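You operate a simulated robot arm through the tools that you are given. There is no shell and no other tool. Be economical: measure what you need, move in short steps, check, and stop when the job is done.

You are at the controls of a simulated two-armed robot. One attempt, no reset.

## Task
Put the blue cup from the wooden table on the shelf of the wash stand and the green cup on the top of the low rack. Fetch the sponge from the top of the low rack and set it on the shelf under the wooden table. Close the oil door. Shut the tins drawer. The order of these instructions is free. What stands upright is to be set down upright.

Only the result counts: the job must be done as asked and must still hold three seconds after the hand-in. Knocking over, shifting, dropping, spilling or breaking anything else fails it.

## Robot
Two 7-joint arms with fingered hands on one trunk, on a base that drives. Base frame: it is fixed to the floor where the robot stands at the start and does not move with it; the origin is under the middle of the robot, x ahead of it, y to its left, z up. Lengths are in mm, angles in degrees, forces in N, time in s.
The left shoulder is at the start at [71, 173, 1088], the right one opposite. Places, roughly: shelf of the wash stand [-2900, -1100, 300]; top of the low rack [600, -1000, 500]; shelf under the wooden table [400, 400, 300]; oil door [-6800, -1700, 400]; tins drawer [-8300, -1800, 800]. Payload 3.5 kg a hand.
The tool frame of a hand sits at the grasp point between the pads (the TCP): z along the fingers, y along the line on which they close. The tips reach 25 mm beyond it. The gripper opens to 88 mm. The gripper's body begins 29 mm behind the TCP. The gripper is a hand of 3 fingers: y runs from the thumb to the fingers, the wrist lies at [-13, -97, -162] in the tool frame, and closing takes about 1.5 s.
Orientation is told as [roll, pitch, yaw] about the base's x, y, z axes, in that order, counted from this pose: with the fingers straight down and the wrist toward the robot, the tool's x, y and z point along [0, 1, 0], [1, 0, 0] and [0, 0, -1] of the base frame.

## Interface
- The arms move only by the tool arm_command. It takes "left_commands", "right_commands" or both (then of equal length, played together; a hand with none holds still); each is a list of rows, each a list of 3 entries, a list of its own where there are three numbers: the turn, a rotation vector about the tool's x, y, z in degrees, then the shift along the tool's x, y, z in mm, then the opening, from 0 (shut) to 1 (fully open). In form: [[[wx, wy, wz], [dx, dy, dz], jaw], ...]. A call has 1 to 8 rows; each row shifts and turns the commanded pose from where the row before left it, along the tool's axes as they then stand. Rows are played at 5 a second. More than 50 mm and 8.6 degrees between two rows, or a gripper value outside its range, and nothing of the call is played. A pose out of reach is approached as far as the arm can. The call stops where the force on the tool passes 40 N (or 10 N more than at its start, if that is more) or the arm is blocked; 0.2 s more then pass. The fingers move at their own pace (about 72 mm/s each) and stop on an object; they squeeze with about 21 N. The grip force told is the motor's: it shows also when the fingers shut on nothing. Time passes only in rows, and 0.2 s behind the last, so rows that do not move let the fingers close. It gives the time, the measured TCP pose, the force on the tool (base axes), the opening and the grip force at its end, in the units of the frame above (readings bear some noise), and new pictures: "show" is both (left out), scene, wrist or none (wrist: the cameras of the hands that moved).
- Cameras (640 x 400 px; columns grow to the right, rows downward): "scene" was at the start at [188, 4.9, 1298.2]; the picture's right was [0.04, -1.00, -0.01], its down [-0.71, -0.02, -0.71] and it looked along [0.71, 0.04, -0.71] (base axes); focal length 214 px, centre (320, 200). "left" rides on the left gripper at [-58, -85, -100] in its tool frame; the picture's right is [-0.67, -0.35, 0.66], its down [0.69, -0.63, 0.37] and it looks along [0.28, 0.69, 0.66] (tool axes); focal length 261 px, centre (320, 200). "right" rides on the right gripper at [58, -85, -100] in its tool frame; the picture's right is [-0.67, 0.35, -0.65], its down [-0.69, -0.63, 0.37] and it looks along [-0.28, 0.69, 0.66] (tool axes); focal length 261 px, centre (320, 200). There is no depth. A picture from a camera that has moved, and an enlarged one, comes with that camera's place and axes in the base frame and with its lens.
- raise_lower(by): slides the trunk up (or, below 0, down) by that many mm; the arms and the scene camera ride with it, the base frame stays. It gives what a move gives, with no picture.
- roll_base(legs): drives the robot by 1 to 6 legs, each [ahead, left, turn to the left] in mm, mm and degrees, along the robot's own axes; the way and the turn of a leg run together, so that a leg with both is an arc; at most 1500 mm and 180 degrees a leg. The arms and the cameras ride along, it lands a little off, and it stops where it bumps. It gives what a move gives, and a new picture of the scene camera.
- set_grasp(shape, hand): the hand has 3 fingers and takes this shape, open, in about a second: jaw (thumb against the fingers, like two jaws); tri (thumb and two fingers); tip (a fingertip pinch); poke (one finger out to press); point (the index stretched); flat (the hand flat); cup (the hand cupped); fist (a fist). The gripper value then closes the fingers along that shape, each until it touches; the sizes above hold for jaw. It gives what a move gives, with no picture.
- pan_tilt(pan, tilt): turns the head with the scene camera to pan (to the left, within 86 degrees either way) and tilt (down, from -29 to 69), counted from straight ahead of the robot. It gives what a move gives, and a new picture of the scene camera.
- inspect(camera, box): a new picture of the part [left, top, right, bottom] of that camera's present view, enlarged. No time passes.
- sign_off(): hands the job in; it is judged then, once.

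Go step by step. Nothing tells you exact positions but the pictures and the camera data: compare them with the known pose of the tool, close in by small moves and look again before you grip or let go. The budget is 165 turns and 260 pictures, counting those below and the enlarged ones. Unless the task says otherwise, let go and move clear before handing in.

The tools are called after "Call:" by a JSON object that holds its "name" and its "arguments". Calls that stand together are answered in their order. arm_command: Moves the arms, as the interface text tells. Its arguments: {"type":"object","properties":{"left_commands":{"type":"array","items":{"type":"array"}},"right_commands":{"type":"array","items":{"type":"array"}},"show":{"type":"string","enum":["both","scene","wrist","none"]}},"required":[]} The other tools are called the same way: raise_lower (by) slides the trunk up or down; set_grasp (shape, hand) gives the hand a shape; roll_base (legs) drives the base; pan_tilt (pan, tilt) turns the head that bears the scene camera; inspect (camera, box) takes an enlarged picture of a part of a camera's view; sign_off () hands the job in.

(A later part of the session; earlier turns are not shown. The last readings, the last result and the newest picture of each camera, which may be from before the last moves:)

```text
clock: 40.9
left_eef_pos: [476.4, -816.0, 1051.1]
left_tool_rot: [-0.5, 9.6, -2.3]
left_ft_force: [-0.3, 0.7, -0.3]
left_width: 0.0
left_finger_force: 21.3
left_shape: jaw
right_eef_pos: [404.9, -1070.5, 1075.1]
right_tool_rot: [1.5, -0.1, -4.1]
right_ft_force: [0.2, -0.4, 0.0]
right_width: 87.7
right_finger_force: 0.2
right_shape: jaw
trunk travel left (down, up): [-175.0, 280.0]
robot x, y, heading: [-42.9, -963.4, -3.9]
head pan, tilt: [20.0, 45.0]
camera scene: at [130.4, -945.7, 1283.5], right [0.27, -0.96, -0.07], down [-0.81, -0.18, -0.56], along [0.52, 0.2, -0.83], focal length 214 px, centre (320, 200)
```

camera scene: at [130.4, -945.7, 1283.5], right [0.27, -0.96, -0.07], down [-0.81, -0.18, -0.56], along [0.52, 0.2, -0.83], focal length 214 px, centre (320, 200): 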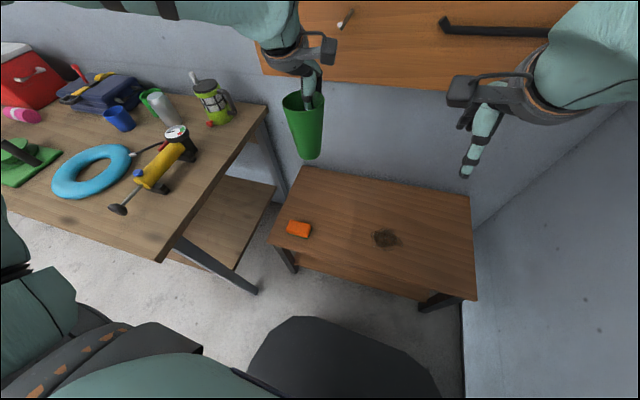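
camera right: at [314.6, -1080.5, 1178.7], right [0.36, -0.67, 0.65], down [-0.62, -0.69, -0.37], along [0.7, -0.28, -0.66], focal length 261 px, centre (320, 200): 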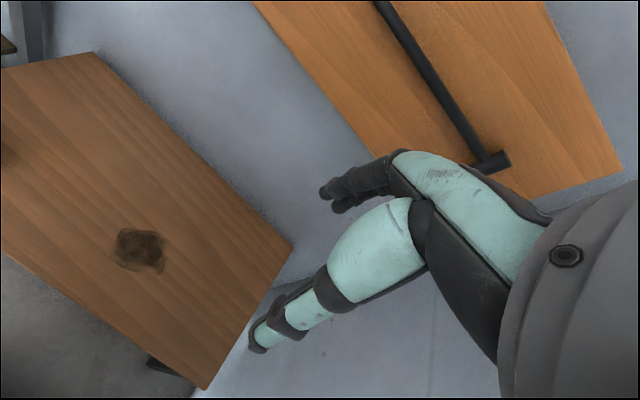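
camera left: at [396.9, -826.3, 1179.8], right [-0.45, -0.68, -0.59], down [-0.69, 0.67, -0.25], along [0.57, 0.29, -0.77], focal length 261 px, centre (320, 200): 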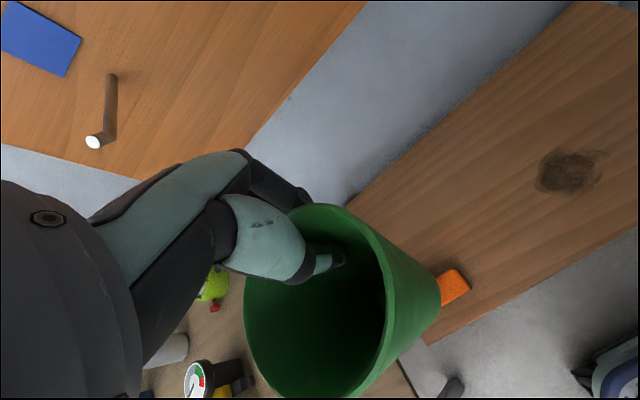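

The left elbow points over the table, so I'll turn the robot about 44° left and shift, so the arm works over free floor.

Call:
{"name": "roll_base", "arguments": {"legs": [[0, 0, 44], [-45, -167, 0]]}}

```text
clock: 44.4
left_eef_pos: [304.7, -654.9, 1050.9]
left_tool_rot: [-0.5, 9.6, 40.9]
left_ft_force: [0.1, -0.3, -0.4]
left_width: 0.1
left_finger_force: 21.6
left_shape: jaw
right_eef_pos: [427.8, -888.3, 1074.5]
right_tool_rot: [1.4, 0.0, 39.4]
right_ft_force: [0.0, -0.6, 0.2]
right_width: 87.8
right_finger_force: 0.1
right_shape: jaw
trunk travel left (down, up): [-175.0, 280.0]
robot x, y, heading: [24.4, -1116.0, 39.3]
head pan, tilt: [20.0, 45.0]
camera scene: at [142.8, -988.2, 1283.4], right [0.85, -0.52, -0.07], down [-0.46, -0.69, -0.56], along [0.24, 0.51, -0.83], focal length 214 px, centre (320, 200)
```

scene: 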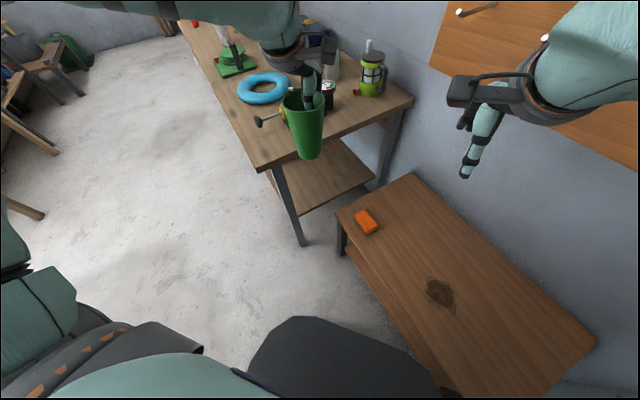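

Good posture now. I'll move the right hand aside first, then swing the cup right over the rack.

Call:
{"name": "arm_command", "arguments": {"right_commands": [[[0, 0, 0], [-40, -25, 0], 1], [[0, 0, 0], [-40, -25, 0], 1], [[0, 0, 0], [-40, -25, 0], 1], [[0, 0, 0], [-40, -25, 0], 1], [[0, 0, 0], [0, 0, 0], 1]], "show": "none"}}

Call:
{"name": "arm_command", "arguments": {"left_commands": [[[0, 0, 0], [-30, 11.1, 34.6], 0], [[0, 0, 0], [-30, 11.1, 34.6], 0], [[0, 0, 0], [-30, 11.1, 34.6], 0], [[0, 0, 0], [-30, 11.1, 34.6], 0], [[0, 0, 0], [-30, 11.1, 34.6], 0], [[0, 0, 0], [-30, 5, 0], 0], [[0, 0, 0], [-30, 5, 0], 0]], "show": "scene"}}

```text
clock: 45.6
left_eef_pos: [306.0, -655.7, 1051.2]
left_tool_rot: [-0.6, 9.5, 40.9]
left_ft_force: [1.2, 0.1, 0.2]
left_width: 0.0
left_finger_force: 21.1
left_shape: jaw
right_eef_pos: [454.9, -1037.4, 1079.8]
right_tool_rot: [-1.1, -1.4, 41.0]
right_ft_force: [0.3, 0.7, 0.1]
right_width: 88.0
right_finger_force: 0.0
right_shape: jaw
right hand out of reach, approached as far as the arm can: row 3, 4
trunk travel left (down, up): [-175.0, 280.0]
robot x, y, heading: [25.5, -1119.3, 38.9]
head pan, tilt: [20.0, 45.0]
```

```text
clock: 47.2
left_eef_pos: [317.5, -666.0, 1023.9]
left_tool_rot: [-0.5, 9.5, 41.0]
left_ft_force: [0.2, -1.0, -0.7]
left_width: 0.0
left_finger_force: 20.9
left_shape: jaw
left hand out of reach, approached as far as the arm can: row 1, 2, 3, 4, 5, 6, 7
right_eef_pos: [455.3, -1037.6, 1079.1]
right_tool_rot: [-1.1, -1.4, 40.9]
right_ft_force: [-0.1, 0.6, 0.1]
right_width: 87.9
right_finger_force: 0.0
right_shape: jaw
trunk travel left (down, up): [-175.0, 280.0]
robot x, y, heading: [30.7, -1119.1, 38.9]
head pan, tilt: [20.0, 45.0]
camera scene: at [142.9, -988.8, 1283.5], right [0.85, -0.52, -0.07], down [-0.46, -0.69, -0.56], along [0.24, 0.51, -0.83], focal length 214 px, centre (320, 200)
```

scene: 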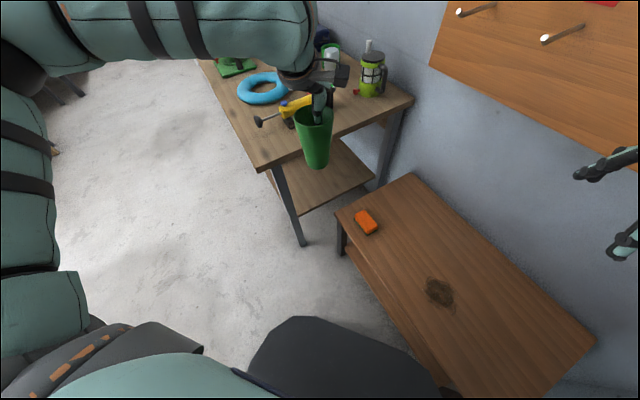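

The command overshoots the arm's cross-body reach. I'll test a small upward row to see how the command is referenced.

Call:
{"name": "arm_command", "arguments": {"left_commands": [[[0, 0, 0], [20, -3.5, -19.7], 0], [[0, 0, 0], [0, 0, 0], 0]], "show": "none"}}

```text
clock: 47.8
left_eef_pos: [304.4, -649.4, 1043.7]
left_tool_rot: [-0.5, 9.6, 40.9]
left_ft_force: [-0.6, -0.1, -0.2]
left_width: 0.1
left_finger_force: 20.9
left_shape: jaw
right_eef_pos: [455.3, -1037.2, 1078.7]
right_tool_rot: [-1.0, -1.3, 40.9]
right_ft_force: [0.2, 0.1, -0.8]
right_width: 87.8
right_finger_force: 0.0
right_shape: jaw
trunk travel left (down, up): [-175.0, 280.0]
robot x, y, heading: [28.2, -1115.1, 39.2]
head pan, tilt: [20.0, 45.0]
```

The command restarts from the reached pose, so a wrist limit likely blocks. I'll yaw the hand clockwise about the vertical (cup stays upright), then try moving right.

Call:
{"name": "arm_command", "arguments": {"left_commands": [[[0, 1.39, 7.88], [0, 0, 0], 0], [[0, 1.39, 7.88], [0, 0, 0], 0], [[0, 1.39, 7.88], [0, 0, 0], 0], [[0, 1.39, 7.88], [0, 0, 0], 0], [[0, 0, 0], [-30, 0, 0], 0], [[0, 0, 0], [-30, 0, 0], 0]], "show": "scene"}}

```text
clock: 49.2
left_eef_pos: [311.2, -709.5, 1046.2]
left_tool_rot: [-0.2, 9.4, 9.0]
left_ft_force: [-0.4, 0.2, -0.9]
left_width: 0.0
left_finger_force: 20.5
left_shape: jaw
right_eef_pos: [454.5, -1037.9, 1078.2]
right_tool_rot: [-1.1, -1.3, 40.9]
right_ft_force: [0.4, 0.3, 0.7]
right_width: 87.9
right_finger_force: 0.0
right_shape: jaw
trunk travel left (down, up): [-175.0, 280.0]
robot x, y, heading: [25.9, -1119.2, 39.0]
head pan, tilt: [20.0, 45.0]
camera scene: at [143.0, -988.5, 1283.4], right [0.85, -0.52, -0.07], down [-0.46, -0.69, -0.56], along [0.24, 0.51, -0.83], focal length 214 px, centre (320, 200)
```

scene: 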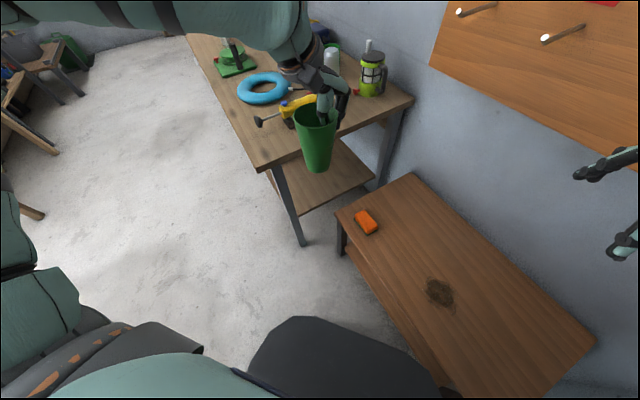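

That freed it. I'll continue right, forward and down over the rack.

Call:
{"name": "arm_command", "arguments": {"left_commands": [[[0, 0, 0], [-29, 34.9, 19], 0], [[0, 0, 0], [-29, 34.9, 19], 0], [[0, 0, 0], [-29, 34.9, 19], 0], [[0, 0, 0], [-29, 34.9, 19], 0], [[0, 0, 0], [-29, 34.9, 19], 0], [[0, 0, 0], [-29, 34.9, 19], 0]], "show": "scene"}}

```text
clock: 50.6
left_eef_pos: [320.9, -718.8, 1014.2]
left_tool_rot: [-0.2, 9.3, 9.1]
left_ft_force: [0.0, -0.4, -0.8]
left_width: 0.1
left_finger_force: 21.2
left_shape: jaw
left hand out of reach, approached as far as the arm can: row 1, 2, 3, 4, 5, 6
right_eef_pos: [454.7, -1037.0, 1079.5]
right_tool_rot: [-1.1, -1.4, 40.9]
right_ft_force: [-0.8, 0.5, 0.0]
right_width: 88.2
right_finger_force: 0.1
right_shape: jaw
trunk travel left (down, up): [-175.0, 280.0]
robot x, y, heading: [27.7, -1118.2, 39.0]
head pan, tilt: [20.0, 45.0]
camera scene: at [142.9, -989.0, 1283.5], right [0.85, -0.52, -0.07], down [-0.46, -0.69, -0.56], along [0.24, 0.51, -0.83], focal length 214 px, centre (320, 200)
```

scene: 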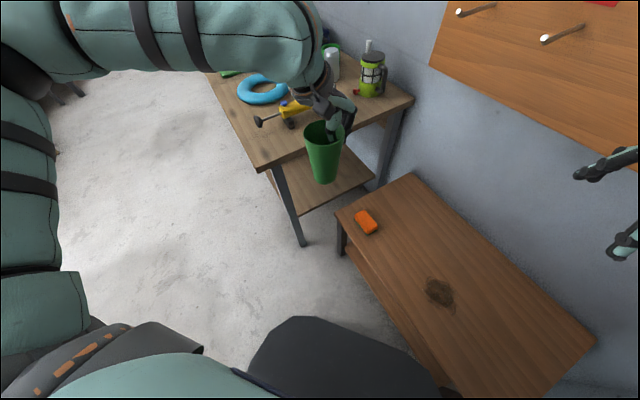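

Limit again. I'll probe which directions are reachable with small back-and-forth rows.

Call:
{"name": "arm_command", "arguments": {"left_commands": [[[0, 0, 0], [0, 29.6, -5.2], 0], [[0, 0, 0], [0, -29.6, 5.2], 0], [[0, 0, 0], [-30, 0, 0], 0], [[0, 0, 0], [30, 0, 0], 0], [[0, 0, 0], [0, 5.2, 29.6], 0], [[0, 0, 0], [0, -5.2, -29.6], 0], [[0, 0, 0], [0, -29.6, 5.2], 0], [[0, 0, 0], [0, 29.6, -5.2], 0]], "show": "none"}}

```text
clock: 52.4
left_eef_pos: [293.1, -724.4, 1009.8]
left_tool_rot: [-0.2, 9.5, 9.0]
left_ft_force: [0.4, 0.3, -1.2]
left_width: 0.1
left_finger_force: 20.8
left_shape: jaw
left hand out of reach, approached as far as the arm can: row 1
right_eef_pos: [457.1, -1035.8, 1077.9]
right_tool_rot: [-1.0, -1.2, 41.0]
right_ft_force: [0.2, -0.5, 1.0]
right_width: 88.0
right_finger_force: 0.0
right_shape: jaw
trunk travel left (down, up): [-175.0, 280.0]
robot x, y, heading: [27.0, -1121.0, 39.1]
head pan, tilt: [20.0, 45.0]
```

Only forward is limited at this height; lower down the reach is longer. I'll descend here beside the rack, over free floor.

Call:
{"name": "arm_command", "arguments": {"left_commands": [[[0, 0, 0], [0, 7.8, 44.3], 0], [[0, 0, 0], [0, 7.8, 44.3], 0], [[0, 0, 0], [0, 7.8, 44.3], 0], [[0, 0, 0], [0, 7.8, 44.3], 0], [[0, 0, 0], [0, 7.8, 44.3], 0], [[0, 0, 0], [0, 7.8, 44.3], 0], [[0, 0, 0], [0, 7.8, 44.3], 0]], "show": "scene"}}

```text
clock: 54.0
left_eef_pos: [208.2, -687.5, 788.3]
left_tool_rot: [-0.2, 9.3, 8.9]
left_ft_force: [-0.3, 0.5, -1.0]
left_width: 0.0
left_finger_force: 21.4
left_shape: jaw
left hand out of reach, approached as far as the arm can: row 3, 4, 5, 6, 7
right_eef_pos: [455.3, -1037.0, 1079.5]
right_tool_rot: [-1.1, -1.3, 40.9]
right_ft_force: [-0.5, 0.3, -0.2]
right_width: 87.9
right_finger_force: 0.1
right_shape: jaw
trunk travel left (down, up): [-175.0, 280.0]
robot x, y, heading: [28.2, -1118.3, 38.9]
head pan, tilt: [20.0, 45.0]
camera scene: at [142.7, -988.4, 1283.4], right [0.85, -0.52, -0.07], down [-0.46, -0.69, -0.56], along [0.24, 0.51, -0.83], focal length 214 px, centre (320, 200)
```

scene: 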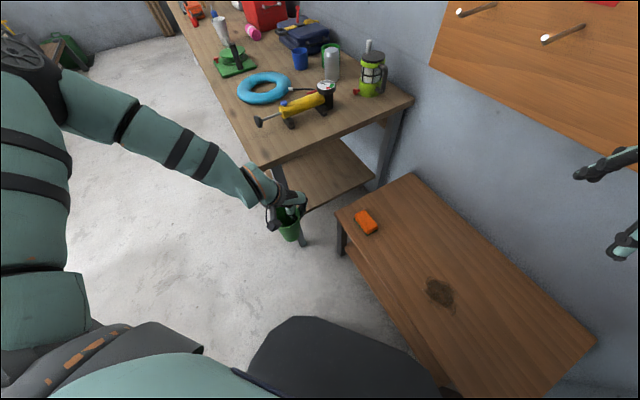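

Descent stopped at a limit. I'll yaw the hand back in line with the arm and test going down.

Call:
{"name": "arm_command", "arguments": {"left_commands": [[[0, -1.39, -7.88], [0, 0, 0], 0], [[0, -1.39, -7.88], [0, 0, 0], 0], [[0, -1.39, -7.88], [0, 0, 0], 0], [[0, -1.39, -7.88], [0, 0, 0], 0], [[0, 0, 0], [0, 7, 39.4], 0], [[0, 0, 0], [0, 7, 39.4], 0], [[0, 0, 0], [0, 7, 39.4], 0]], "show": "none"}}

```text
clock: 55.6
left_eef_pos: [150.9, -653.0, 759.2]
left_tool_rot: [-0.5, 9.6, 41.0]
left_ft_force: [0.5, 1.2, -0.5]
left_width: 0.1
left_finger_force: 21.3
left_shape: jaw
left hand out of reach, approached as far as the arm can: row 2, 3, 4, 5, 6, 7
right_eef_pos: [454.2, -1037.0, 1079.5]
right_tool_rot: [-1.1, -1.4, 41.0]
right_ft_force: [-0.2, -0.7, -0.3]
right_width: 87.9
right_finger_force: 0.0
right_shape: jaw
trunk travel left (down, up): [-175.0, 280.0]
robot x, y, heading: [24.1, -1119.5, 39.0]
head pan, tilt: [20.0, 45.0]
```

I'll raise the hand again and lower the trunk instead, so the arm works at a comfortable relative height.

Call:
{"name": "arm_command", "arguments": {"left_commands": [[[0, 0, 0], [0, -7, -39.4], 0], [[0, 0, 0], [0, -7, -39.4], 0], [[0, 1.39, 7.88], [0, -7, -39.4], 0], [[0, 1.39, 7.88], [0, -7, -39.4], 0], [[0, 1.39, 7.88], [0, -7, -39.4], 0], [[0, 1.39, 7.88], [0, 30, -5.2], 0], [[0, 0, 0], [0, 30, -5.2], 0]], "show": "none"}}

Call:
{"name": "raise_lower", "arguments": {"by": -170}}

Call:
{"name": "pan_tilt", "arguments": {"pan": 20, "tilt": 40}}

```text
clock: 57.2
left_eef_pos: [208.7, -640.3, 961.8]
left_tool_rot: [-0.2, 9.5, 8.8]
left_ft_force: [1.0, 0.0, -0.6]
left_width: 0.0
left_finger_force: 21.1
left_shape: jaw
right_eef_pos: [456.2, -1037.9, 1079.9]
right_tool_rot: [-1.0, -1.3, 40.9]
right_ft_force: [0.4, 0.2, 0.6]
right_width: 87.9
right_finger_force: 0.0
right_shape: jaw
trunk travel left (down, up): [-175.0, 280.0]
robot x, y, heading: [23.6, -1118.1, 39.1]
head pan, tilt: [20.0, 45.0]
```

```text
clock: 59.1
left_eef_pos: [229.0, -622.4, 635.5]
left_tool_rot: [-10.2, 25.0, 6.0]
left_ft_force: [-0.2, 0.1, -0.9]
left_width: 0.0
left_finger_force: 21.0
left_shape: jaw
right_eef_pos: [506.7, -994.4, 766.0]
right_tool_rot: [-0.6, 16.9, 40.9]
right_ft_force: [0.3, 0.1, 0.6]
right_width: 87.7
right_finger_force: 0.1
right_shape: jaw
trunk travel left (down, up): [-5.0, 450.0]
robot x, y, heading: [29.3, -1120.0, 39.0]
head pan, tilt: [20.0, 45.0]
```

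```text
clock: 59.8
left_eef_pos: [228.3, -622.0, 635.5]
left_tool_rot: [-10.1, 25.1, 6.0]
left_ft_force: [0.4, 0.0, -0.1]
left_width: 0.0
left_finger_force: 21.2
left_shape: jaw
right_eef_pos: [506.1, -995.4, 765.7]
right_tool_rot: [-0.5, 17.0, 41.0]
right_ft_force: [-0.2, -0.6, 0.4]
right_width: 87.7
right_finger_force: 0.1
right_shape: jaw
trunk travel left (down, up): [-5.0, 450.0]
robot x, y, heading: [25.5, -1120.8, 39.2]
head pan, tilt: [20.0, 40.0]
camera scene: at [258.0, -893.5, 1030.2], right [0.82, -0.54, -0.17], down [-0.57, -0.74, -0.36], along [0.07, 0.39, -0.92], focal length 214 px, centre (320, 200)
```

scene: 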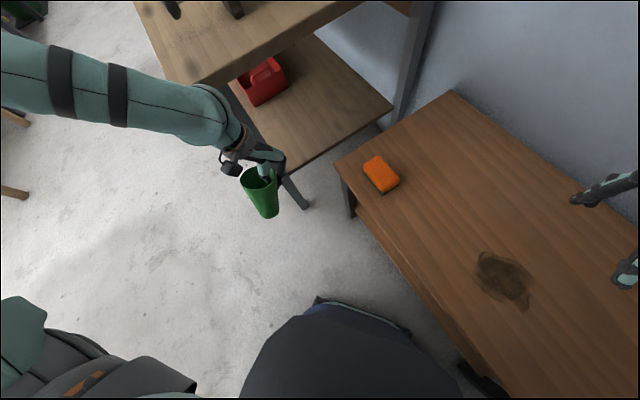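

The trunk lowered and leaned forward 17°, so the cup is tilted. I'll rotate the hand back by 17° about the robot's left axis and check.

Call:
{"name": "arm_command", "arguments": {"left_commands": [[[-7.3, 4.2, -0.7], [-15, 0, 0], 0], [[-7.3, 4.2, -0.7], [-15, 0, 0], 0], [[0, 0, 0], [0, 0, 0], 0]], "show": "scene"}}

```text
clock: 60.6
left_eef_pos: [233.7, -651.6, 638.3]
left_tool_rot: [-0.8, 10.8, 8.8]
left_ft_force: [0.6, 0.1, -1.0]
left_width: 0.0
left_finger_force: 20.6
left_shape: jaw
right_eef_pos: [505.6, -995.0, 764.0]
right_tool_rot: [-0.4, 17.0, 41.0]
right_ft_force: [-0.7, -0.6, -0.5]
right_width: 87.9
right_finger_force: 0.0
right_shape: jaw
trunk travel left (down, up): [-5.0, 450.0]
robot x, y, heading: [25.1, -1118.2, 39.0]
head pan, tilt: [20.0, 40.0]
camera scene: at [258.7, -894.1, 1030.2], right [0.82, -0.54, -0.17], down [-0.57, -0.74, -0.36], along [0.07, 0.39, -0.92], focal length 214 px, centre (320, 200)
```

scene: 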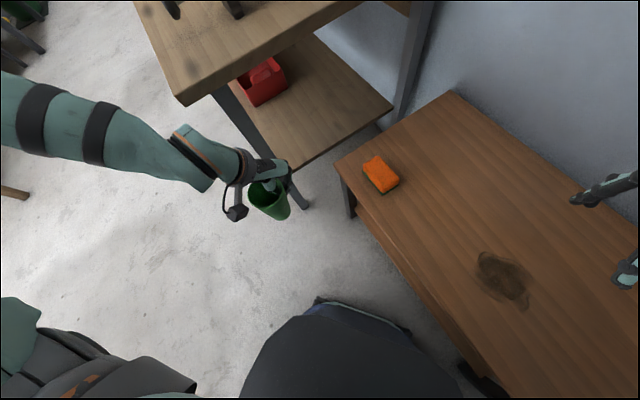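

Upright again. I'll move the cup in over the rack while the right hand shifts out of the way.

Call:
{"name": "arm_command", "arguments": {"left_commands": [[[0, 0, 0], [-35.6, 31.9, -6], 0], [[0, 0, 0], [-35.6, 31.9, -6], 0], [[0, 0, 0], [-35.6, 31.9, -6], 0], [[0, 0, 0], [-35.6, 31.9, -6], 0]], "right_commands": [[[0, 0, 0], [-25, -10, -25], 1], [[0, 0, 0], [-25, -10, -25], 1], [[0, 0, 0], [-25, -10, -25], 1], [[0, 0, 0], [-25, -10, -25], 1]], "show": "scene"}}

```text
clock: 61.6
left_eef_pos: [336.3, -729.9, 651.2]
left_tool_rot: [-0.8, 10.6, 8.9]
left_ft_force: [0.1, -0.1, -0.8]
left_width: 0.0
left_finger_force: 21.5
left_shape: jaw
left hand out of reach, approached as far as the arm can: row 3, 4
right_eef_pos: [563.0, -1076.1, 874.3]
right_tool_rot: [-0.3, 17.0, 41.0]
right_ft_force: [0.1, -0.8, 0.2]
right_width: 87.9
right_finger_force: 0.1
right_shape: jaw
trunk travel left (down, up): [-5.0, 450.0]
robot x, y, heading: [26.0, -1119.5, 38.9]
head pan, tilt: [20.0, 40.0]
camera scene: at [257.9, -893.7, 1030.3], right [0.82, -0.54, -0.17], down [-0.57, -0.74, -0.36], along [0.07, 0.39, -0.92], focal length 214 px, centre (320, 200)
```

scene: 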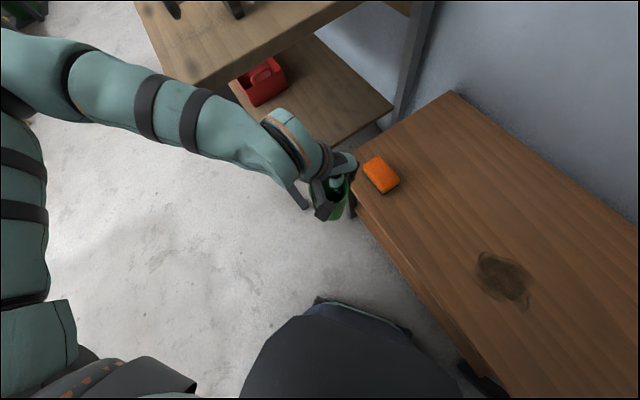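

Forward limit again; yawing the hand further clockwise helped before, so I'll repeat that with moves to the right.

Call:
{"name": "arm_command", "arguments": {"left_commands": [[[0, 1.5, 7.86], [-20, 0, 0], 0], [[0, 1.5, 7.86], [-20, 0, 0], 0], [[0, 1.5, 7.86], [-20, 0, 0], 0], [[0, 1.5, 7.86], [0, 0, 0], 0], [[0, 0, 0], [0, 29.5, -5.5], 0], [[0, 0, 0], [0, 29.5, -5.5], 0], [[0, 0, 0], [0, 29.5, -5.5], 0]], "show": "scene"}}

```text
clock: 63.2
left_eef_pos: [316.4, -794.0, 688.6]
left_tool_rot: [-0.6, 10.1, -23.0]
left_ft_force: [0.1, 0.2, -0.7]
left_width: 0.1
left_finger_force: 21.2
left_shape: jaw
left hand out of reach, approached as far as the arm can: row 1, 2, 5, 6, 7
right_eef_pos: [564.1, -1076.2, 874.1]
right_tool_rot: [-0.5, 16.9, 41.0]
right_ft_force: [0.4, 0.4, 0.3]
right_width: 87.8
right_finger_force: 0.0
right_shape: jaw
trunk travel left (down, up): [-5.0, 450.0]
robot x, y, heading: [27.6, -1116.7, 39.0]
head pan, tilt: [20.0, 40.0]
camera scene: at [258.1, -893.7, 1030.2], right [0.82, -0.54, -0.17], down [-0.57, -0.74, -0.36], along [0.07, 0.39, -0.92], focal length 214 px, centre (320, 200)
```

scene: 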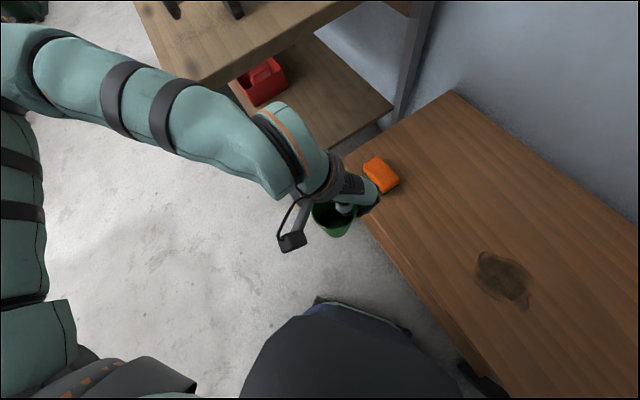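

The hand can't reach further forward in this posture, so I'll bring the cup over the rack with the base: a small arc turning right.

Call:
{"name": "roll_base", "arguments": {"legs": [[55, 58, -24]]}}

```text
clock: 65.0
left_eef_pos: [449.1, -852.0, 686.5]
left_tool_rot: [-1.3, 9.9, -46.5]
left_ft_force: [-0.5, -0.1, 0.0]
left_width: 0.0
left_finger_force: 20.9
left_shape: jaw
right_eef_pos: [566.1, -1204.1, 873.4]
right_tool_rot: [-0.7, 17.5, 17.6]
right_ft_force: [-0.6, -0.5, -0.4]
right_width: 87.7
right_finger_force: 0.1
right_shape: jaw
trunk travel left (down, up): [-5.0, 450.0]
robot x, y, heading: [52.8, -1037.1, 15.6]
head pan, tilt: [20.0, 40.0]
stopped in leg 1: the robot was blocked; the commanded pose is now the measured one
camera scene: at [358.2, -914.3, 1027.6], right [0.54, -0.83, -0.17], down [-0.82, -0.46, -0.35], along [0.21, 0.32, -0.92], focal length 214 px, centre (320, 200)
```

scene: 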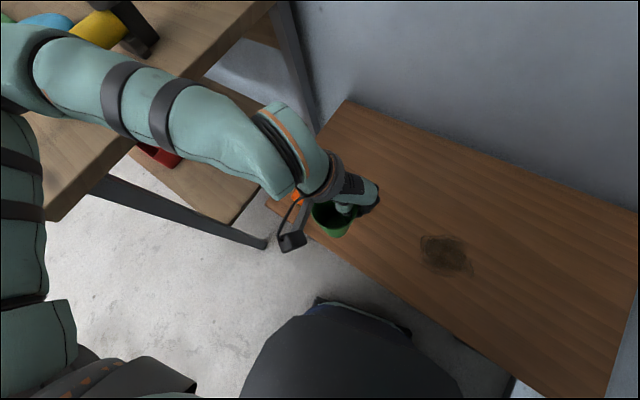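

The base reports blocked near the goal. I'll look right and left to see what it touched.

Call:
{"name": "pan_tilt", "arguments": {"pan": -60, "tilt": 20}}

Call:
{"name": "pan_tilt", "arguments": {"pan": 60, "tilt": 20}}

Call:
{"name": "pan_tilt", "arguments": {"pan": 0, "tilt": 50}}

```text
clock: 66.5
left_eef_pos: [450.6, -852.6, 683.8]
left_tool_rot: [-1.5, 9.9, -46.9]
left_ft_force: [0.2, 0.4, 0.6]
left_width: 0.0
left_finger_force: 21.0
left_shape: jaw
right_eef_pos: [566.7, -1204.8, 871.6]
right_tool_rot: [-0.9, 17.7, 17.3]
right_ft_force: [0.4, -0.2, -0.6]
right_width: 88.1
right_finger_force: 0.1
right_shape: jaw
trunk travel left (down, up): [-5.0, 450.0]
robot x, y, heading: [54.0, -1039.8, 15.5]
head pan, tilt: [-60.0, 20.0]
camera scene: at [377.5, -1022.9, 1071.3], right [-0.58, -0.68, 0.45], down [-0.68, 0.11, -0.72], along [0.44, -0.73, -0.53], focal length 214 px, centre (320, 200)
```

scene: 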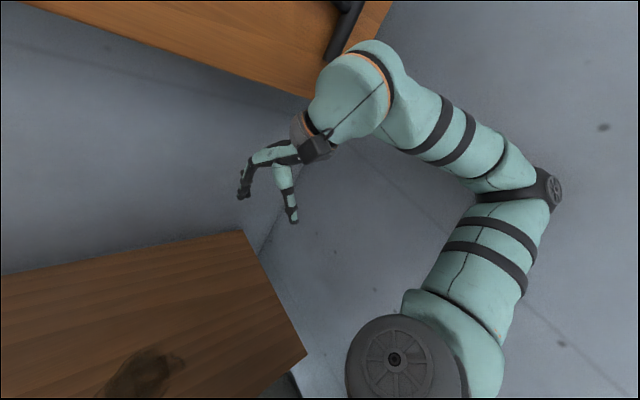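

```text
clock: 68.5
left_eef_pos: [450.4, -852.2, 684.1]
left_tool_rot: [-1.6, 10.0, -46.7]
left_ft_force: [-1.0, -0.3, -0.7]
left_width: 0.0
left_finger_force: 20.7
left_shape: jaw
right_eef_pos: [565.3, -1206.3, 870.8]
right_tool_rot: [-1.0, 17.7, 17.3]
right_ft_force: [0.1, -1.1, 0.0]
right_width: 88.1
right_finger_force: 0.0
right_shape: jaw
trunk travel left (down, up): [-5.0, 450.0]
robot x, y, heading: [47.4, -1042.3, 15.6]
head pan, tilt: [60.0, 20.0]
camera scene: at [334.4, -867.5, 1069.9], right [0.85, -0.29, -0.44], down [-0.52, -0.46, -0.72], along [0.01, 0.84, -0.54], focal length 214 px, centre (320, 200)
```

scene: 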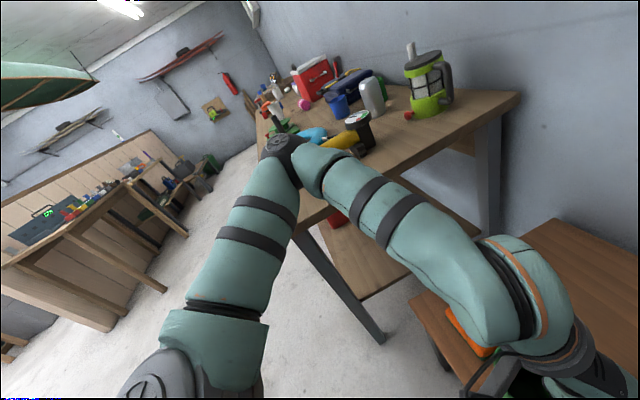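

```text
clock: 69.8
left_eef_pos: [450.3, -853.8, 684.4]
left_tool_rot: [-1.4, 9.9, -46.8]
left_ft_force: [-0.2, 0.2, -1.4]
left_width: 0.0
left_finger_force: 21.0
left_shape: jaw
right_eef_pos: [567.3, -1207.6, 872.8]
right_tool_rot: [-1.0, 17.7, 17.3]
right_ft_force: [-0.3, -0.2, 0.2]
right_width: 87.9
right_finger_force: 0.0
right_shape: jaw
trunk travel left (down, up): [-5.0, 450.0]
robot x, y, heading: [53.5, -1038.3, 15.3]
head pan, tilt: [0.0, 50.0]
camera scene: at [358.6, -944.9, 1016.2], right [0.27, -0.96, 0.01], down [-0.95, -0.27, -0.16], along [0.16, 0.03, -0.99], focal length 214 px, centre (320, 200)
```

scene: 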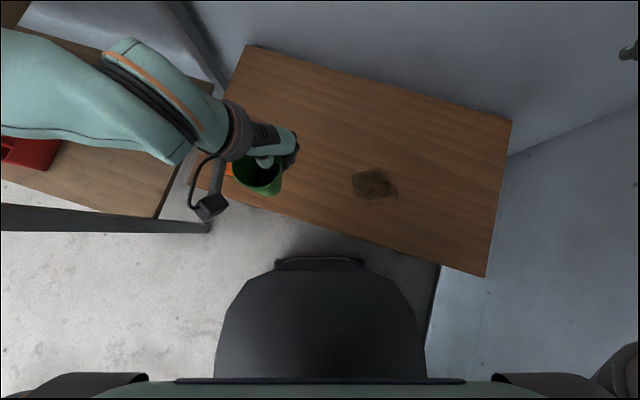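

The right elbow just rests at the wall, and the rack is untouched. The cup hangs over the rack's front part; I'll nudge it further onto the rack and descend 70.

Call:
{"name": "arm_command", "arguments": {"left_commands": [[[0, 1.4, -0.2], [20, 5, 0], 0], [[0, 0, 0], [15, 3, 0], 0], [[0, 0, 0], [0, 6.1, 34.5], 0], [[0, 0, 0], [0, 6.1, 34.5], 0], [[0, 0, 0], [0, 0, 0], 0]], "show": "both"}}

```text
clock: 71.0
left_eef_pos: [481.0, -829.5, 650.1]
left_tool_rot: [0.0, 9.9, -46.6]
left_ft_force: [0.0, -0.4, -0.4]
left_width: 0.0
left_finger_force: 20.9
left_shape: jaw
left hand out of reach, approached as far as the arm can: row 3, 4
right_eef_pos: [566.7, -1206.1, 872.7]
right_tool_rot: [-1.0, 17.5, 17.3]
right_ft_force: [-0.6, 0.0, -0.1]
right_width: 87.8
right_finger_force: 0.2
right_shape: jaw
trunk travel left (down, up): [-5.0, 450.0]
robot x, y, heading: [48.9, -1041.0, 15.4]
head pan, tilt: [0.0, 50.0]
camera scene: at [358.2, -945.0, 1016.2], right [0.27, -0.96, 0.01], down [-0.95, -0.26, -0.16], along [0.16, 0.03, -0.99], focal length 214 px, centre (320, 200)
camera left: at [393.2, -820.9, 762.4], right [-0.8, -0.13, -0.59], down [0.03, 0.97, -0.25], along [0.6, -0.22, -0.77], focal length 261 px, centre (320, 200)
```

scene: 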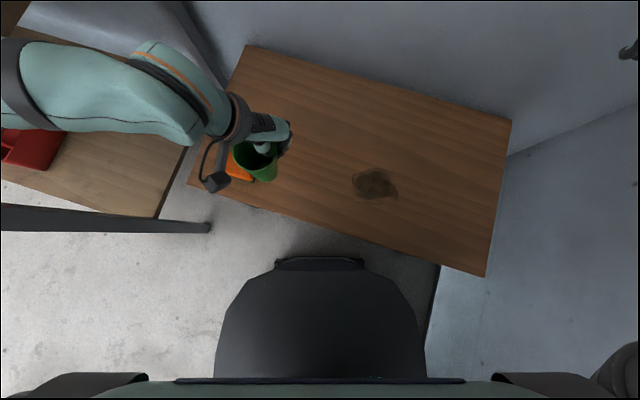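
left: 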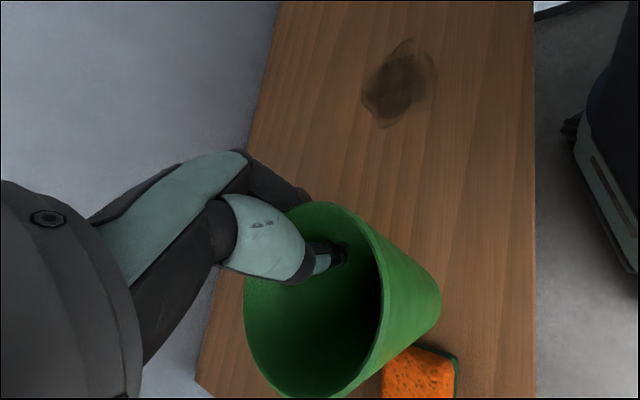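

Downward limit at 650; I need ~560. I'll probe which yaw direction frees downward motion.

Call:
{"name": "arm_command", "arguments": {"left_commands": [[[0, -1.4, -7.88], [0, 2.6, 14.8], 0], [[0, -1.4, -7.88], [0, 2.6, 14.8], 0], [[0, -1.4, -7.88], [0, 2.6, 14.8], 0], [[0, 0, 0], [0, 2.6, 14.8], 0]], "show": "none"}}

```text
clock: 72.0
left_eef_pos: [452.1, -815.3, 616.7]
left_tool_rot: [0.0, 10.0, -22.5]
left_ft_force: [-0.9, -0.2, -0.6]
left_width: 0.0
left_finger_force: 20.9
left_shape: jaw
left hand out of reach, approached as far as the arm can: row 1
right_eef_pos: [565.5, -1205.4, 872.2]
right_tool_rot: [-1.1, 17.7, 17.3]
right_ft_force: [-0.4, -0.4, -0.5]
right_width: 87.9
right_finger_force: 0.2
right_shape: jaw
trunk travel left (down, up): [-5.0, 450.0]
robot x, y, heading: [53.3, -1037.6, 15.1]
head pan, tilt: [0.0, 50.0]
```

That works while yawing counter-clockwise. I'll continue down gently.

Call:
{"name": "arm_command", "arguments": {"left_commands": [[[0, -1.0, -5.9], [0, 2.1, 11.8], 0], [[0, -1.0, -5.9], [0, 2.1, 11.8], 0], [[0, 0, 0], [0, 2.1, 11.8], 0]], "show": "both"}}

```text
clock: 72.8
left_eef_pos: [434.1, -800.9, 599.2]
left_tool_rot: [0.0, 9.9, -10.5]
left_ft_force: [0.3, -0.9, -1.4]
left_width: 0.2
left_finger_force: 20.8
left_shape: jaw
left hand out of reach, approached as far as the arm can: row 1, 2, 3
right_eef_pos: [565.2, -1205.2, 871.7]
right_tool_rot: [-1.0, 17.6, 17.4]
right_ft_force: [-0.2, 0.8, -0.2]
right_width: 87.9
right_finger_force: 0.0
right_shape: jaw
trunk travel left (down, up): [-5.0, 450.0]
robot x, y, heading: [49.8, -1043.6, 15.5]
head pan, tilt: [0.0, 50.0]
camera scene: at [357.9, -945.0, 1016.3], right [0.27, -0.96, 0.01], down [-0.95, -0.26, -0.16], along [0.16, 0.03, -0.99], focal length 214 px, centre (320, 200)
camera left: at [358.1, -846.1, 712.3], right [-0.57, -0.57, -0.59], down [-0.55, 0.8, -0.25], along [0.61, 0.18, -0.77], focal length 261 px, centre (320, 200)
```

scene: 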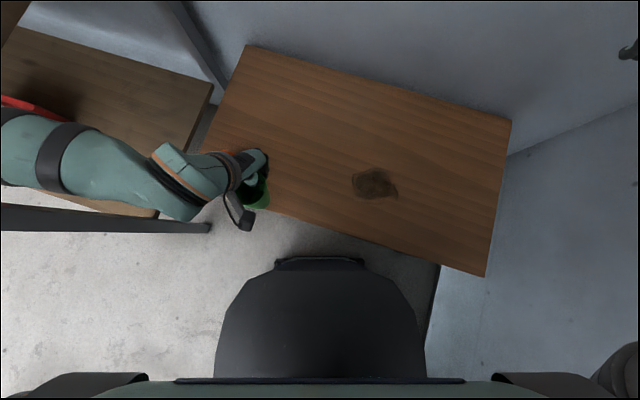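
left: 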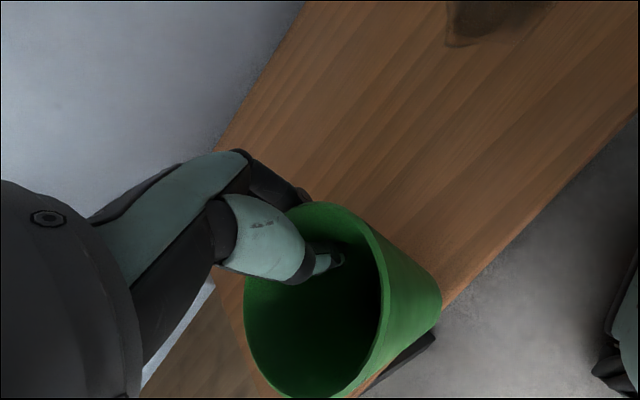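

The posture (elbow out left) blocks low reach here. The start posture (target ~50° to the left of the robot) worked well, so I'll lift, tuck the right hand, back off, and re-approach with the robot turned right.

Call:
{"name": "arm_command", "arguments": {"left_commands": [[[0, 0, 0], [0, -5.2, -29.5], 0], [[0, 0, 0], [0, -5.2, -29.5], 0], [[0, 0, 0], [0, -5.2, -29.5], 0], [[0, 0, 0], [0, -5.2, -29.5], 0], [[0, 0, 0], [0, 0, 0], 0]], "right_commands": [[[0, 0, 0], [35, -15, 0], 1], [[0, 0, 0], [35, -15, 0], 1], [[0, 0, 0], [35, -15, 0], 1], [[0, 0, 0], [35, -15, 0], 1], [[0, 0, 0], [20, -15, 0], 1]], "show": "none"}}

Call:
{"name": "roll_base", "arguments": {"legs": [[-330, 60, 0]]}}

```text
clock: 74.0
left_eef_pos: [430.4, -809.1, 726.4]
left_tool_rot: [0.9, 9.7, -10.5]
left_ft_force: [0.2, 0.6, -0.2]
left_width: 0.0
left_finger_force: 21.1
left_shape: jaw
right_eef_pos: [457.9, -1095.8, 889.2]
right_tool_rot: [-0.7, 17.6, 16.9]
right_ft_force: [11.7, -18.9, 0.3]
right_width: 88.0
right_finger_force: 0.0
right_shape: jaw
trunk travel left (down, up): [-5.0, 450.0]
robot x, y, heading: [54.1, -1041.6, 15.5]
head pan, tilt: [0.0, 50.0]
stopped in row 5 (right hand): the force on the tool passed its limit (the readings are from after the stop); the commanded pose is now the measured one
```

```text
clock: 76.2
left_eef_pos: [96.8, -839.9, 727.1]
left_tool_rot: [0.8, 9.8, -10.7]
left_ft_force: [0.0, -0.4, -0.7]
left_width: 0.1
left_finger_force: 21.0
left_shape: jaw
right_eef_pos: [123.0, -1124.0, 889.9]
right_tool_rot: [-0.5, 17.5, 16.7]
right_ft_force: [19.1, -28.8, -7.0]
right_width: 87.9
right_finger_force: 0.0
right_shape: jaw
trunk travel left (down, up): [-5.0, 450.0]
robot x, y, heading: [-282.9, -1069.1, 15.3]
head pan, tilt: [0.0, 50.0]
camera scene: at [16.4, -984.6, 1019.2], right [0.28, -0.96, -0.01], down [-0.95, -0.28, -0.16], along [0.15, 0.06, -0.99], focal length 214 px, centre (320, 200)
```

scene: 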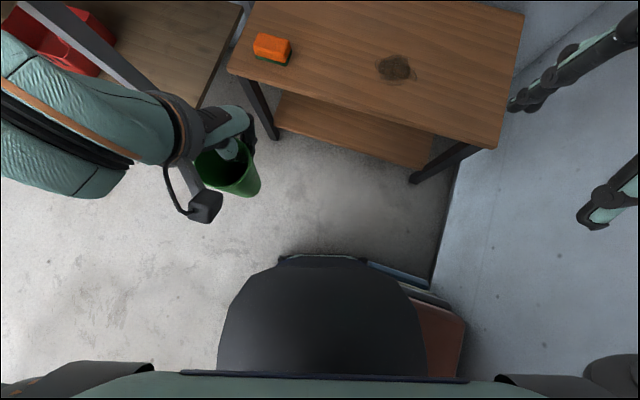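

The right hand is pressing on something of its own body; I'll move it forward to release, and check.

Call:
{"name": "arm_command", "arguments": {"right_commands": [[[0, 0, 0], [0, 30, 0], 1], [[0, 0, 0], [-20, 30, 0], 1], [[0, 0, 0], [0, 0, 0], 1]], "show": "wrist"}}

Call:
{"name": "pan_tilt", "arguments": {"pan": -50, "tilt": 20}}

```text
clock: 77.0
left_eef_pos: [97.3, -838.9, 727.2]
left_tool_rot: [0.8, 9.7, -10.7]
left_ft_force: [-0.2, 0.5, -1.2]
left_width: 0.1
left_finger_force: 20.9
left_shape: jaw
right_eef_pos: [184.9, -1127.4, 870.3]
right_tool_rot: [-0.6, 17.5, 16.9]
right_ft_force: [0.7, 0.0, -0.5]
right_width: 88.0
right_finger_force: 0.0
right_shape: jaw
trunk travel left (down, up): [-5.0, 450.0]
robot x, y, heading: [-284.3, -1072.1, 15.4]
head pan, tilt: [0.0, 50.0]
camera right: at [118.3, -1086.4, 990.1], right [0.7, -0.48, 0.53], down [-0.48, -0.86, -0.15], along [0.53, -0.15, -0.84], focal length 261 px, centre (320, 200)
```

right: 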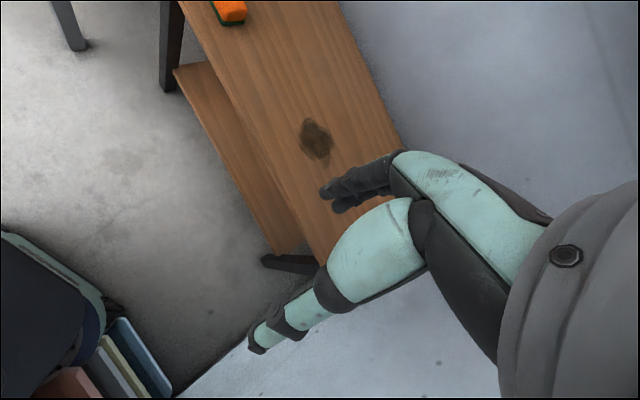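

```text
clock: 78.1
left_eef_pos: [98.2, -839.2, 726.4]
left_tool_rot: [0.8, 9.8, -10.7]
left_ft_force: [0.1, -0.5, -0.4]
left_width: 0.0
left_finger_force: 20.9
left_shape: jaw
right_eef_pos: [186.1, -1127.3, 870.5]
right_tool_rot: [-0.6, 17.5, 16.8]
right_ft_force: [-0.1, 0.1, -0.8]
right_width: 88.1
right_finger_force: 0.1
right_shape: jaw
trunk travel left (down, up): [-5.0, 450.0]
robot x, y, heading: [-284.2, -1069.8, 15.5]
head pan, tilt: [-50.0, 20.0]
camera scene: at [45.0, -1052.8, 1067.3], right [-0.47, -0.8, 0.39], down [-0.71, 0.08, -0.7], along [0.53, -0.6, -0.6], focal length 214 px, centre (320, 200)
```

scene: 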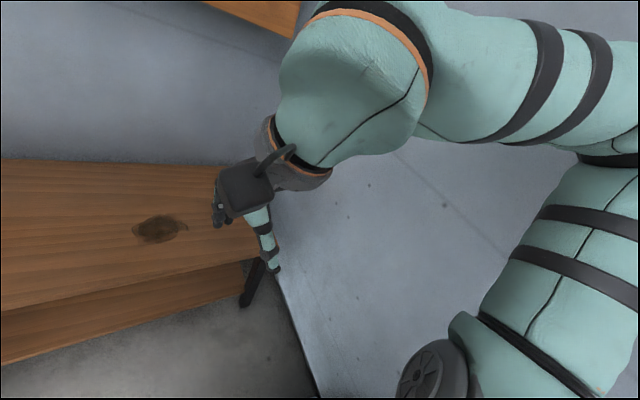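

Free now. I'll use this open floor to find a good low posture: yaw the left hand back in line and move it left, then down.

Call:
{"name": "arm_command", "arguments": {"left_commands": [[[0, -1.5, -8.4], [0, 0, 0], 0], [[0, -1.5, -8.4], [0, 0, 0], 0], [[0, -1.5, -8.4], [0, 0, 0], 0], [[0, 0, 0], [45, -14.8, 2.6], 0], [[0, 0, 0], [45, -14.8, 2.6], 0], [[0, 0, 0], [45, -14.8, 2.6], 0], [[0, 0, 0], [45, -14.8, 2.6], 0], [[0, 0, 0], [45, -14.8, 2.6], 0]], "show": "none"}}

Call:
{"name": "arm_command", "arguments": {"left_commands": [[[0, 0, 0], [0, 5.2, 29.5], 0], [[0, 0, 0], [0, 5.2, 29.5], 0], [[0, 0, 0], [0, 5.2, 29.5], 0], [[0, 0, 0], [0, 5.2, 29.5], 0], [[0, 0, 0], [0, 5.2, 29.5], 0], [[0, 0, 0], [0, 5.2, 29.5], 0]], "show": "none"}}

```text
clock: 79.9
left_eef_pos: [40.6, -631.3, 735.0]
left_tool_rot: [0.5, 9.5, 14.8]
left_ft_force: [0.2, 0.4, 0.0]
left_width: 0.1
left_finger_force: 20.9
left_shape: jaw
left hand out of reach, approached as far as the arm can: row 4, 5, 6, 7
right_eef_pos: [183.3, -1128.5, 870.9]
right_tool_rot: [-0.6, 17.7, 16.8]
right_ft_force: [-0.5, 0.8, -0.1]
right_width: 87.8
right_finger_force: 0.1
right_shape: jaw
trunk travel left (down, up): [-5.0, 450.0]
robot x, y, heading: [-283.9, -1068.8, 15.3]
head pan, tilt: [-50.0, 20.0]
```

```text
clock: 81.3
left_eef_pos: [41.7, -626.3, 552.4]
left_tool_rot: [0.6, 9.6, 14.8]
left_ft_force: [-0.2, 0.5, -0.4]
left_width: 0.4
left_finger_force: 21.0
left_shape: jaw
right_eef_pos: [185.3, -1127.6, 870.3]
right_tool_rot: [-0.6, 17.7, 16.8]
right_ft_force: [-0.1, 0.5, -1.1]
right_width: 87.6
right_finger_force: 0.1
right_shape: jaw
trunk travel left (down, up): [-5.0, 450.0]
robot x, y, heading: [-282.8, -1065.3, 15.3]
head pan, tilt: [-50.0, 20.0]
```

Low reach works at ~38° to the left. I'll raise the cup, then place the robot at about (-35, -1011, -35°) so that spot lies over the rack.

Call:
{"name": "arm_command", "arguments": {"left_commands": [[[0, 0, 0], [0, -6.9, -39.4], 0], [[0, 0, 0], [0, -6.9, -39.4], 0], [[0, 0, 0], [0, -6.9, -39.4], 0]], "show": "none"}}

Call:
{"name": "roll_base", "arguments": {"legs": [[0, 120, 0], [0, 0, -50]]}}

Call:
{"name": "pan_tilt", "arguments": {"pan": 25, "tilt": 40}}

```text
clock: 82.1
left_eef_pos: [40.1, -629.6, 676.0]
left_tool_rot: [0.5, 9.4, 14.7]
left_ft_force: [0.0, -0.1, -0.7]
left_width: 0.0
left_finger_force: 21.0
left_shape: jaw
right_eef_pos: [184.8, -1127.6, 871.6]
right_tool_rot: [-0.5, 17.6, 16.7]
right_ft_force: [-0.2, 0.0, 0.4]
right_width: 87.9
right_finger_force: 0.1
right_shape: jaw
trunk travel left (down, up): [-5.0, 450.0]
robot x, y, heading: [-282.6, -1066.8, 15.5]
head pan, tilt: [-50.0, 20.0]
```

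```text
clock: 85.6
left_eef_pos: [229.5, -920.5, 673.4]
left_tool_rot: [0.6, 9.6, -35.3]
left_ft_force: [0.0, -0.1, -0.4]
left_width: 0.0
left_finger_force: 20.6
left_shape: jaw
right_eef_pos: [-59.9, -1350.6, 870.1]
right_tool_rot: [-0.5, 17.5, -33.3]
right_ft_force: [0.7, -0.5, 0.3]
right_width: 87.8
right_finger_force: 0.0
right_shape: jaw
trunk travel left (down, up): [-5.0, 450.0]
robot x, y, heading: [-315.4, -951.1, -34.8]
head pan, tilt: [-50.0, 20.0]
camera scene: at [-92.3, -1192.9, 1067.4], right [-0.91, -0.15, 0.39], down [-0.39, 0.59, -0.7], along [-0.12, -0.79, -0.6], focal length 214 px, centre (320, 200)
```

scene: 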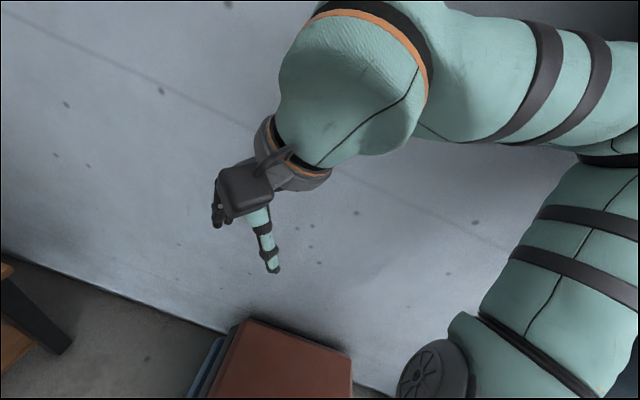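

```text
clock: 87.1
left_eef_pos: [231.3, -920.0, 674.1]
left_tool_rot: [0.7, 9.5, -35.4]
left_ft_force: [-0.2, 0.4, -0.8]
left_width: 0.0
left_finger_force: 20.9
left_shape: jaw
right_eef_pos: [-60.2, -1349.2, 869.7]
right_tool_rot: [-0.6, 17.5, -33.5]
right_ft_force: [-0.1, 0.0, 1.2]
right_width: 87.9
right_finger_force: 0.1
right_shape: jaw
trunk travel left (down, up): [-5.0, 450.0]
robot x, y, heading: [-312.7, -949.9, -34.7]
head pan, tilt: [25.0, 40.0]
camera scene: at [-31.6, -1104.3, 1031.6], right [-0.22, -0.95, -0.21], down [-0.88, 0.29, -0.37], along [0.41, 0.11, -0.9], focal length 214 px, centre (320, 200)
```

scene: 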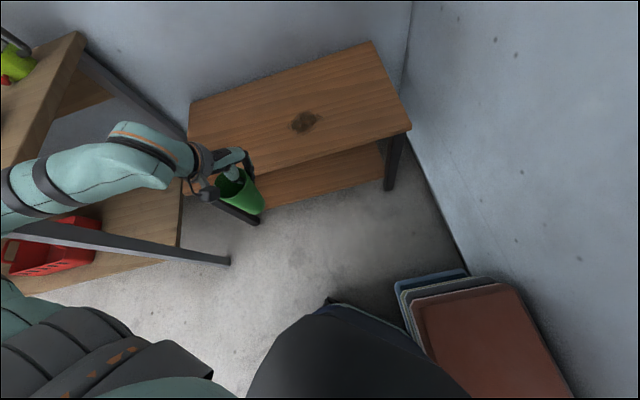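

The cup hangs before the rack as planned. I'll look left to see where the left elbow is relative to the table edge.

Call:
{"name": "pan_tilt", "arguments": {"pan": 75, "tilt": 20}}

```text
clock: 88.3
left_eef_pos: [230.9, -920.1, 673.5]
left_tool_rot: [0.6, 9.5, -35.3]
left_ft_force: [0.2, -0.1, -0.6]
left_width: 0.1
left_finger_force: 21.3
left_shape: jaw
right_eef_pos: [-60.1, -1350.6, 870.2]
right_tool_rot: [-0.5, 17.5, -33.4]
right_ft_force: [-0.6, 0.0, -0.1]
right_width: 87.7
right_finger_force: 0.2
right_shape: jaw
trunk travel left (down, up): [-5.0, 450.0]
robot x, y, heading: [-313.7, -951.6, -35.1]
head pan, tilt: [75.0, 20.0]
camera scene: at [-25.2, -1042.9, 1085.3], right [0.54, -0.69, -0.49], down [-0.64, 0.04, -0.77], along [0.55, 0.72, -0.42], focal length 214 px, centre (320, 200)
```

scene: 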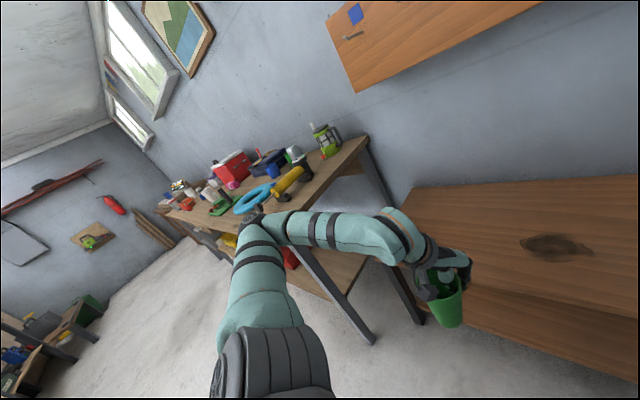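

The elbow is near (115, -620), so after driving it stays clear of the table. I'll drive in.

Call:
{"name": "roll_base", "arguments": {"legs": [[262, 113, 0]]}}

Call:
{"name": "pan_tilt", "arguments": {"pan": 35, "tilt": 40}}

```text
clock: 90.2
left_eef_pos: [485.3, -976.4, 675.7]
left_tool_rot: [-0.7, 8.3, -37.7]
left_ft_force: [0.7, -0.4, -0.7]
left_width: 0.0
left_finger_force: 21.0
left_shape: jaw
right_eef_pos: [179.6, -1388.1, 884.8]
right_tool_rot: [-2.8, 15.9, -36.0]
right_ft_force: [0.3, 0.1, -0.1]
right_width: 87.9
right_finger_force: 0.1
right_shape: jaw
trunk travel left (down, up): [-5.0, 450.0]
robot x, y, heading: [-56.2, -1007.0, -37.1]
head pan, tilt: [75.0, 20.0]
stopped in leg 1: the robot was blocked; the commanded pose is now the measured one
camera scene: at [225.0, -1076.8, 1088.8], right [0.51, -0.72, -0.46], down [-0.64, 0.04, -0.77], along [0.58, 0.69, -0.44], focal length 214 px, centre (320, 200)
```

scene: 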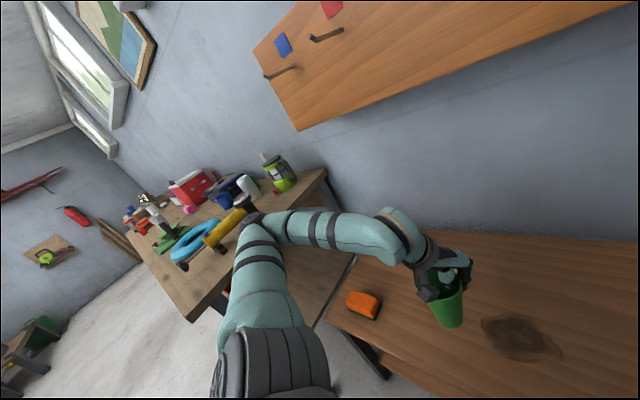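

```text
clock: 91.3
left_eef_pos: [485.5, -975.7, 676.1]
left_tool_rot: [-0.7, 8.2, -37.5]
left_ft_force: [-0.3, 0.2, -0.6]
left_width: 0.1
left_finger_force: 21.3
left_shape: jaw
right_eef_pos: [179.0, -1388.6, 886.3]
right_tool_rot: [-2.6, 15.9, -35.9]
right_ft_force: [-0.6, -0.1, 0.1]
right_width: 87.7
right_finger_force: 0.1
right_shape: jaw
trunk travel left (down, up): [-5.0, 450.0]
robot x, y, heading: [-58.0, -1007.1, -36.9]
head pan, tilt: [35.0, 40.0]
camera scene: at [218.4, -1123.5, 1040.6], right [-0.09, -0.96, -0.26], down [-0.89, 0.2, -0.41], along [0.44, 0.19, -0.88], focal length 214 px, centre (320, 200)
```

scene: 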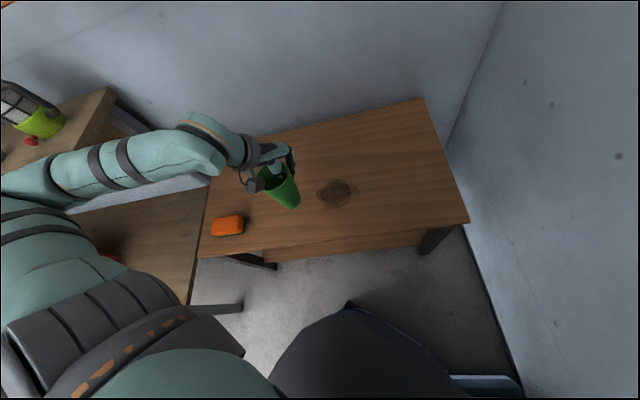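

Blocked just short of the goal; I'll check the right side contact.

Call:
{"name": "pan_tilt", "arguments": {"pan": -70, "tilt": 10}}

```text
clock: 93.1
left_eef_pos: [486.1, -975.3, 675.2]
left_tool_rot: [-0.7, 8.2, -37.4]
left_ft_force: [-1.3, 0.2, -0.7]
left_width: 0.0
left_finger_force: 21.8
left_shape: jaw
right_eef_pos: [179.3, -1388.4, 884.9]
right_tool_rot: [-2.5, 16.0, -35.8]
right_ft_force: [0.0, -1.0, -0.2]
right_width: 87.8
right_finger_force: 0.0
right_shape: jaw
trunk travel left (down, up): [-5.0, 450.0]
robot x, y, heading: [-64.5, -1005.6, -36.9]
head pan, tilt: [-70.0, 10.0]
camera scene: at [129.6, -1224.8, 1104.0], right [-0.86, 0.23, 0.46], down [-0.34, 0.43, -0.84], along [-0.39, -0.87, -0.29], focal length 214 px, centre (320, 200)
```

scene: 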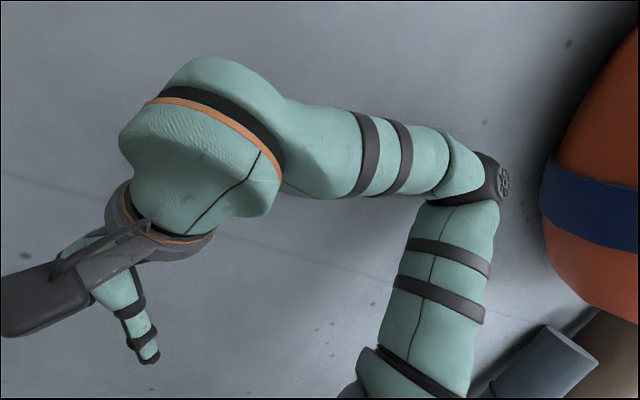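

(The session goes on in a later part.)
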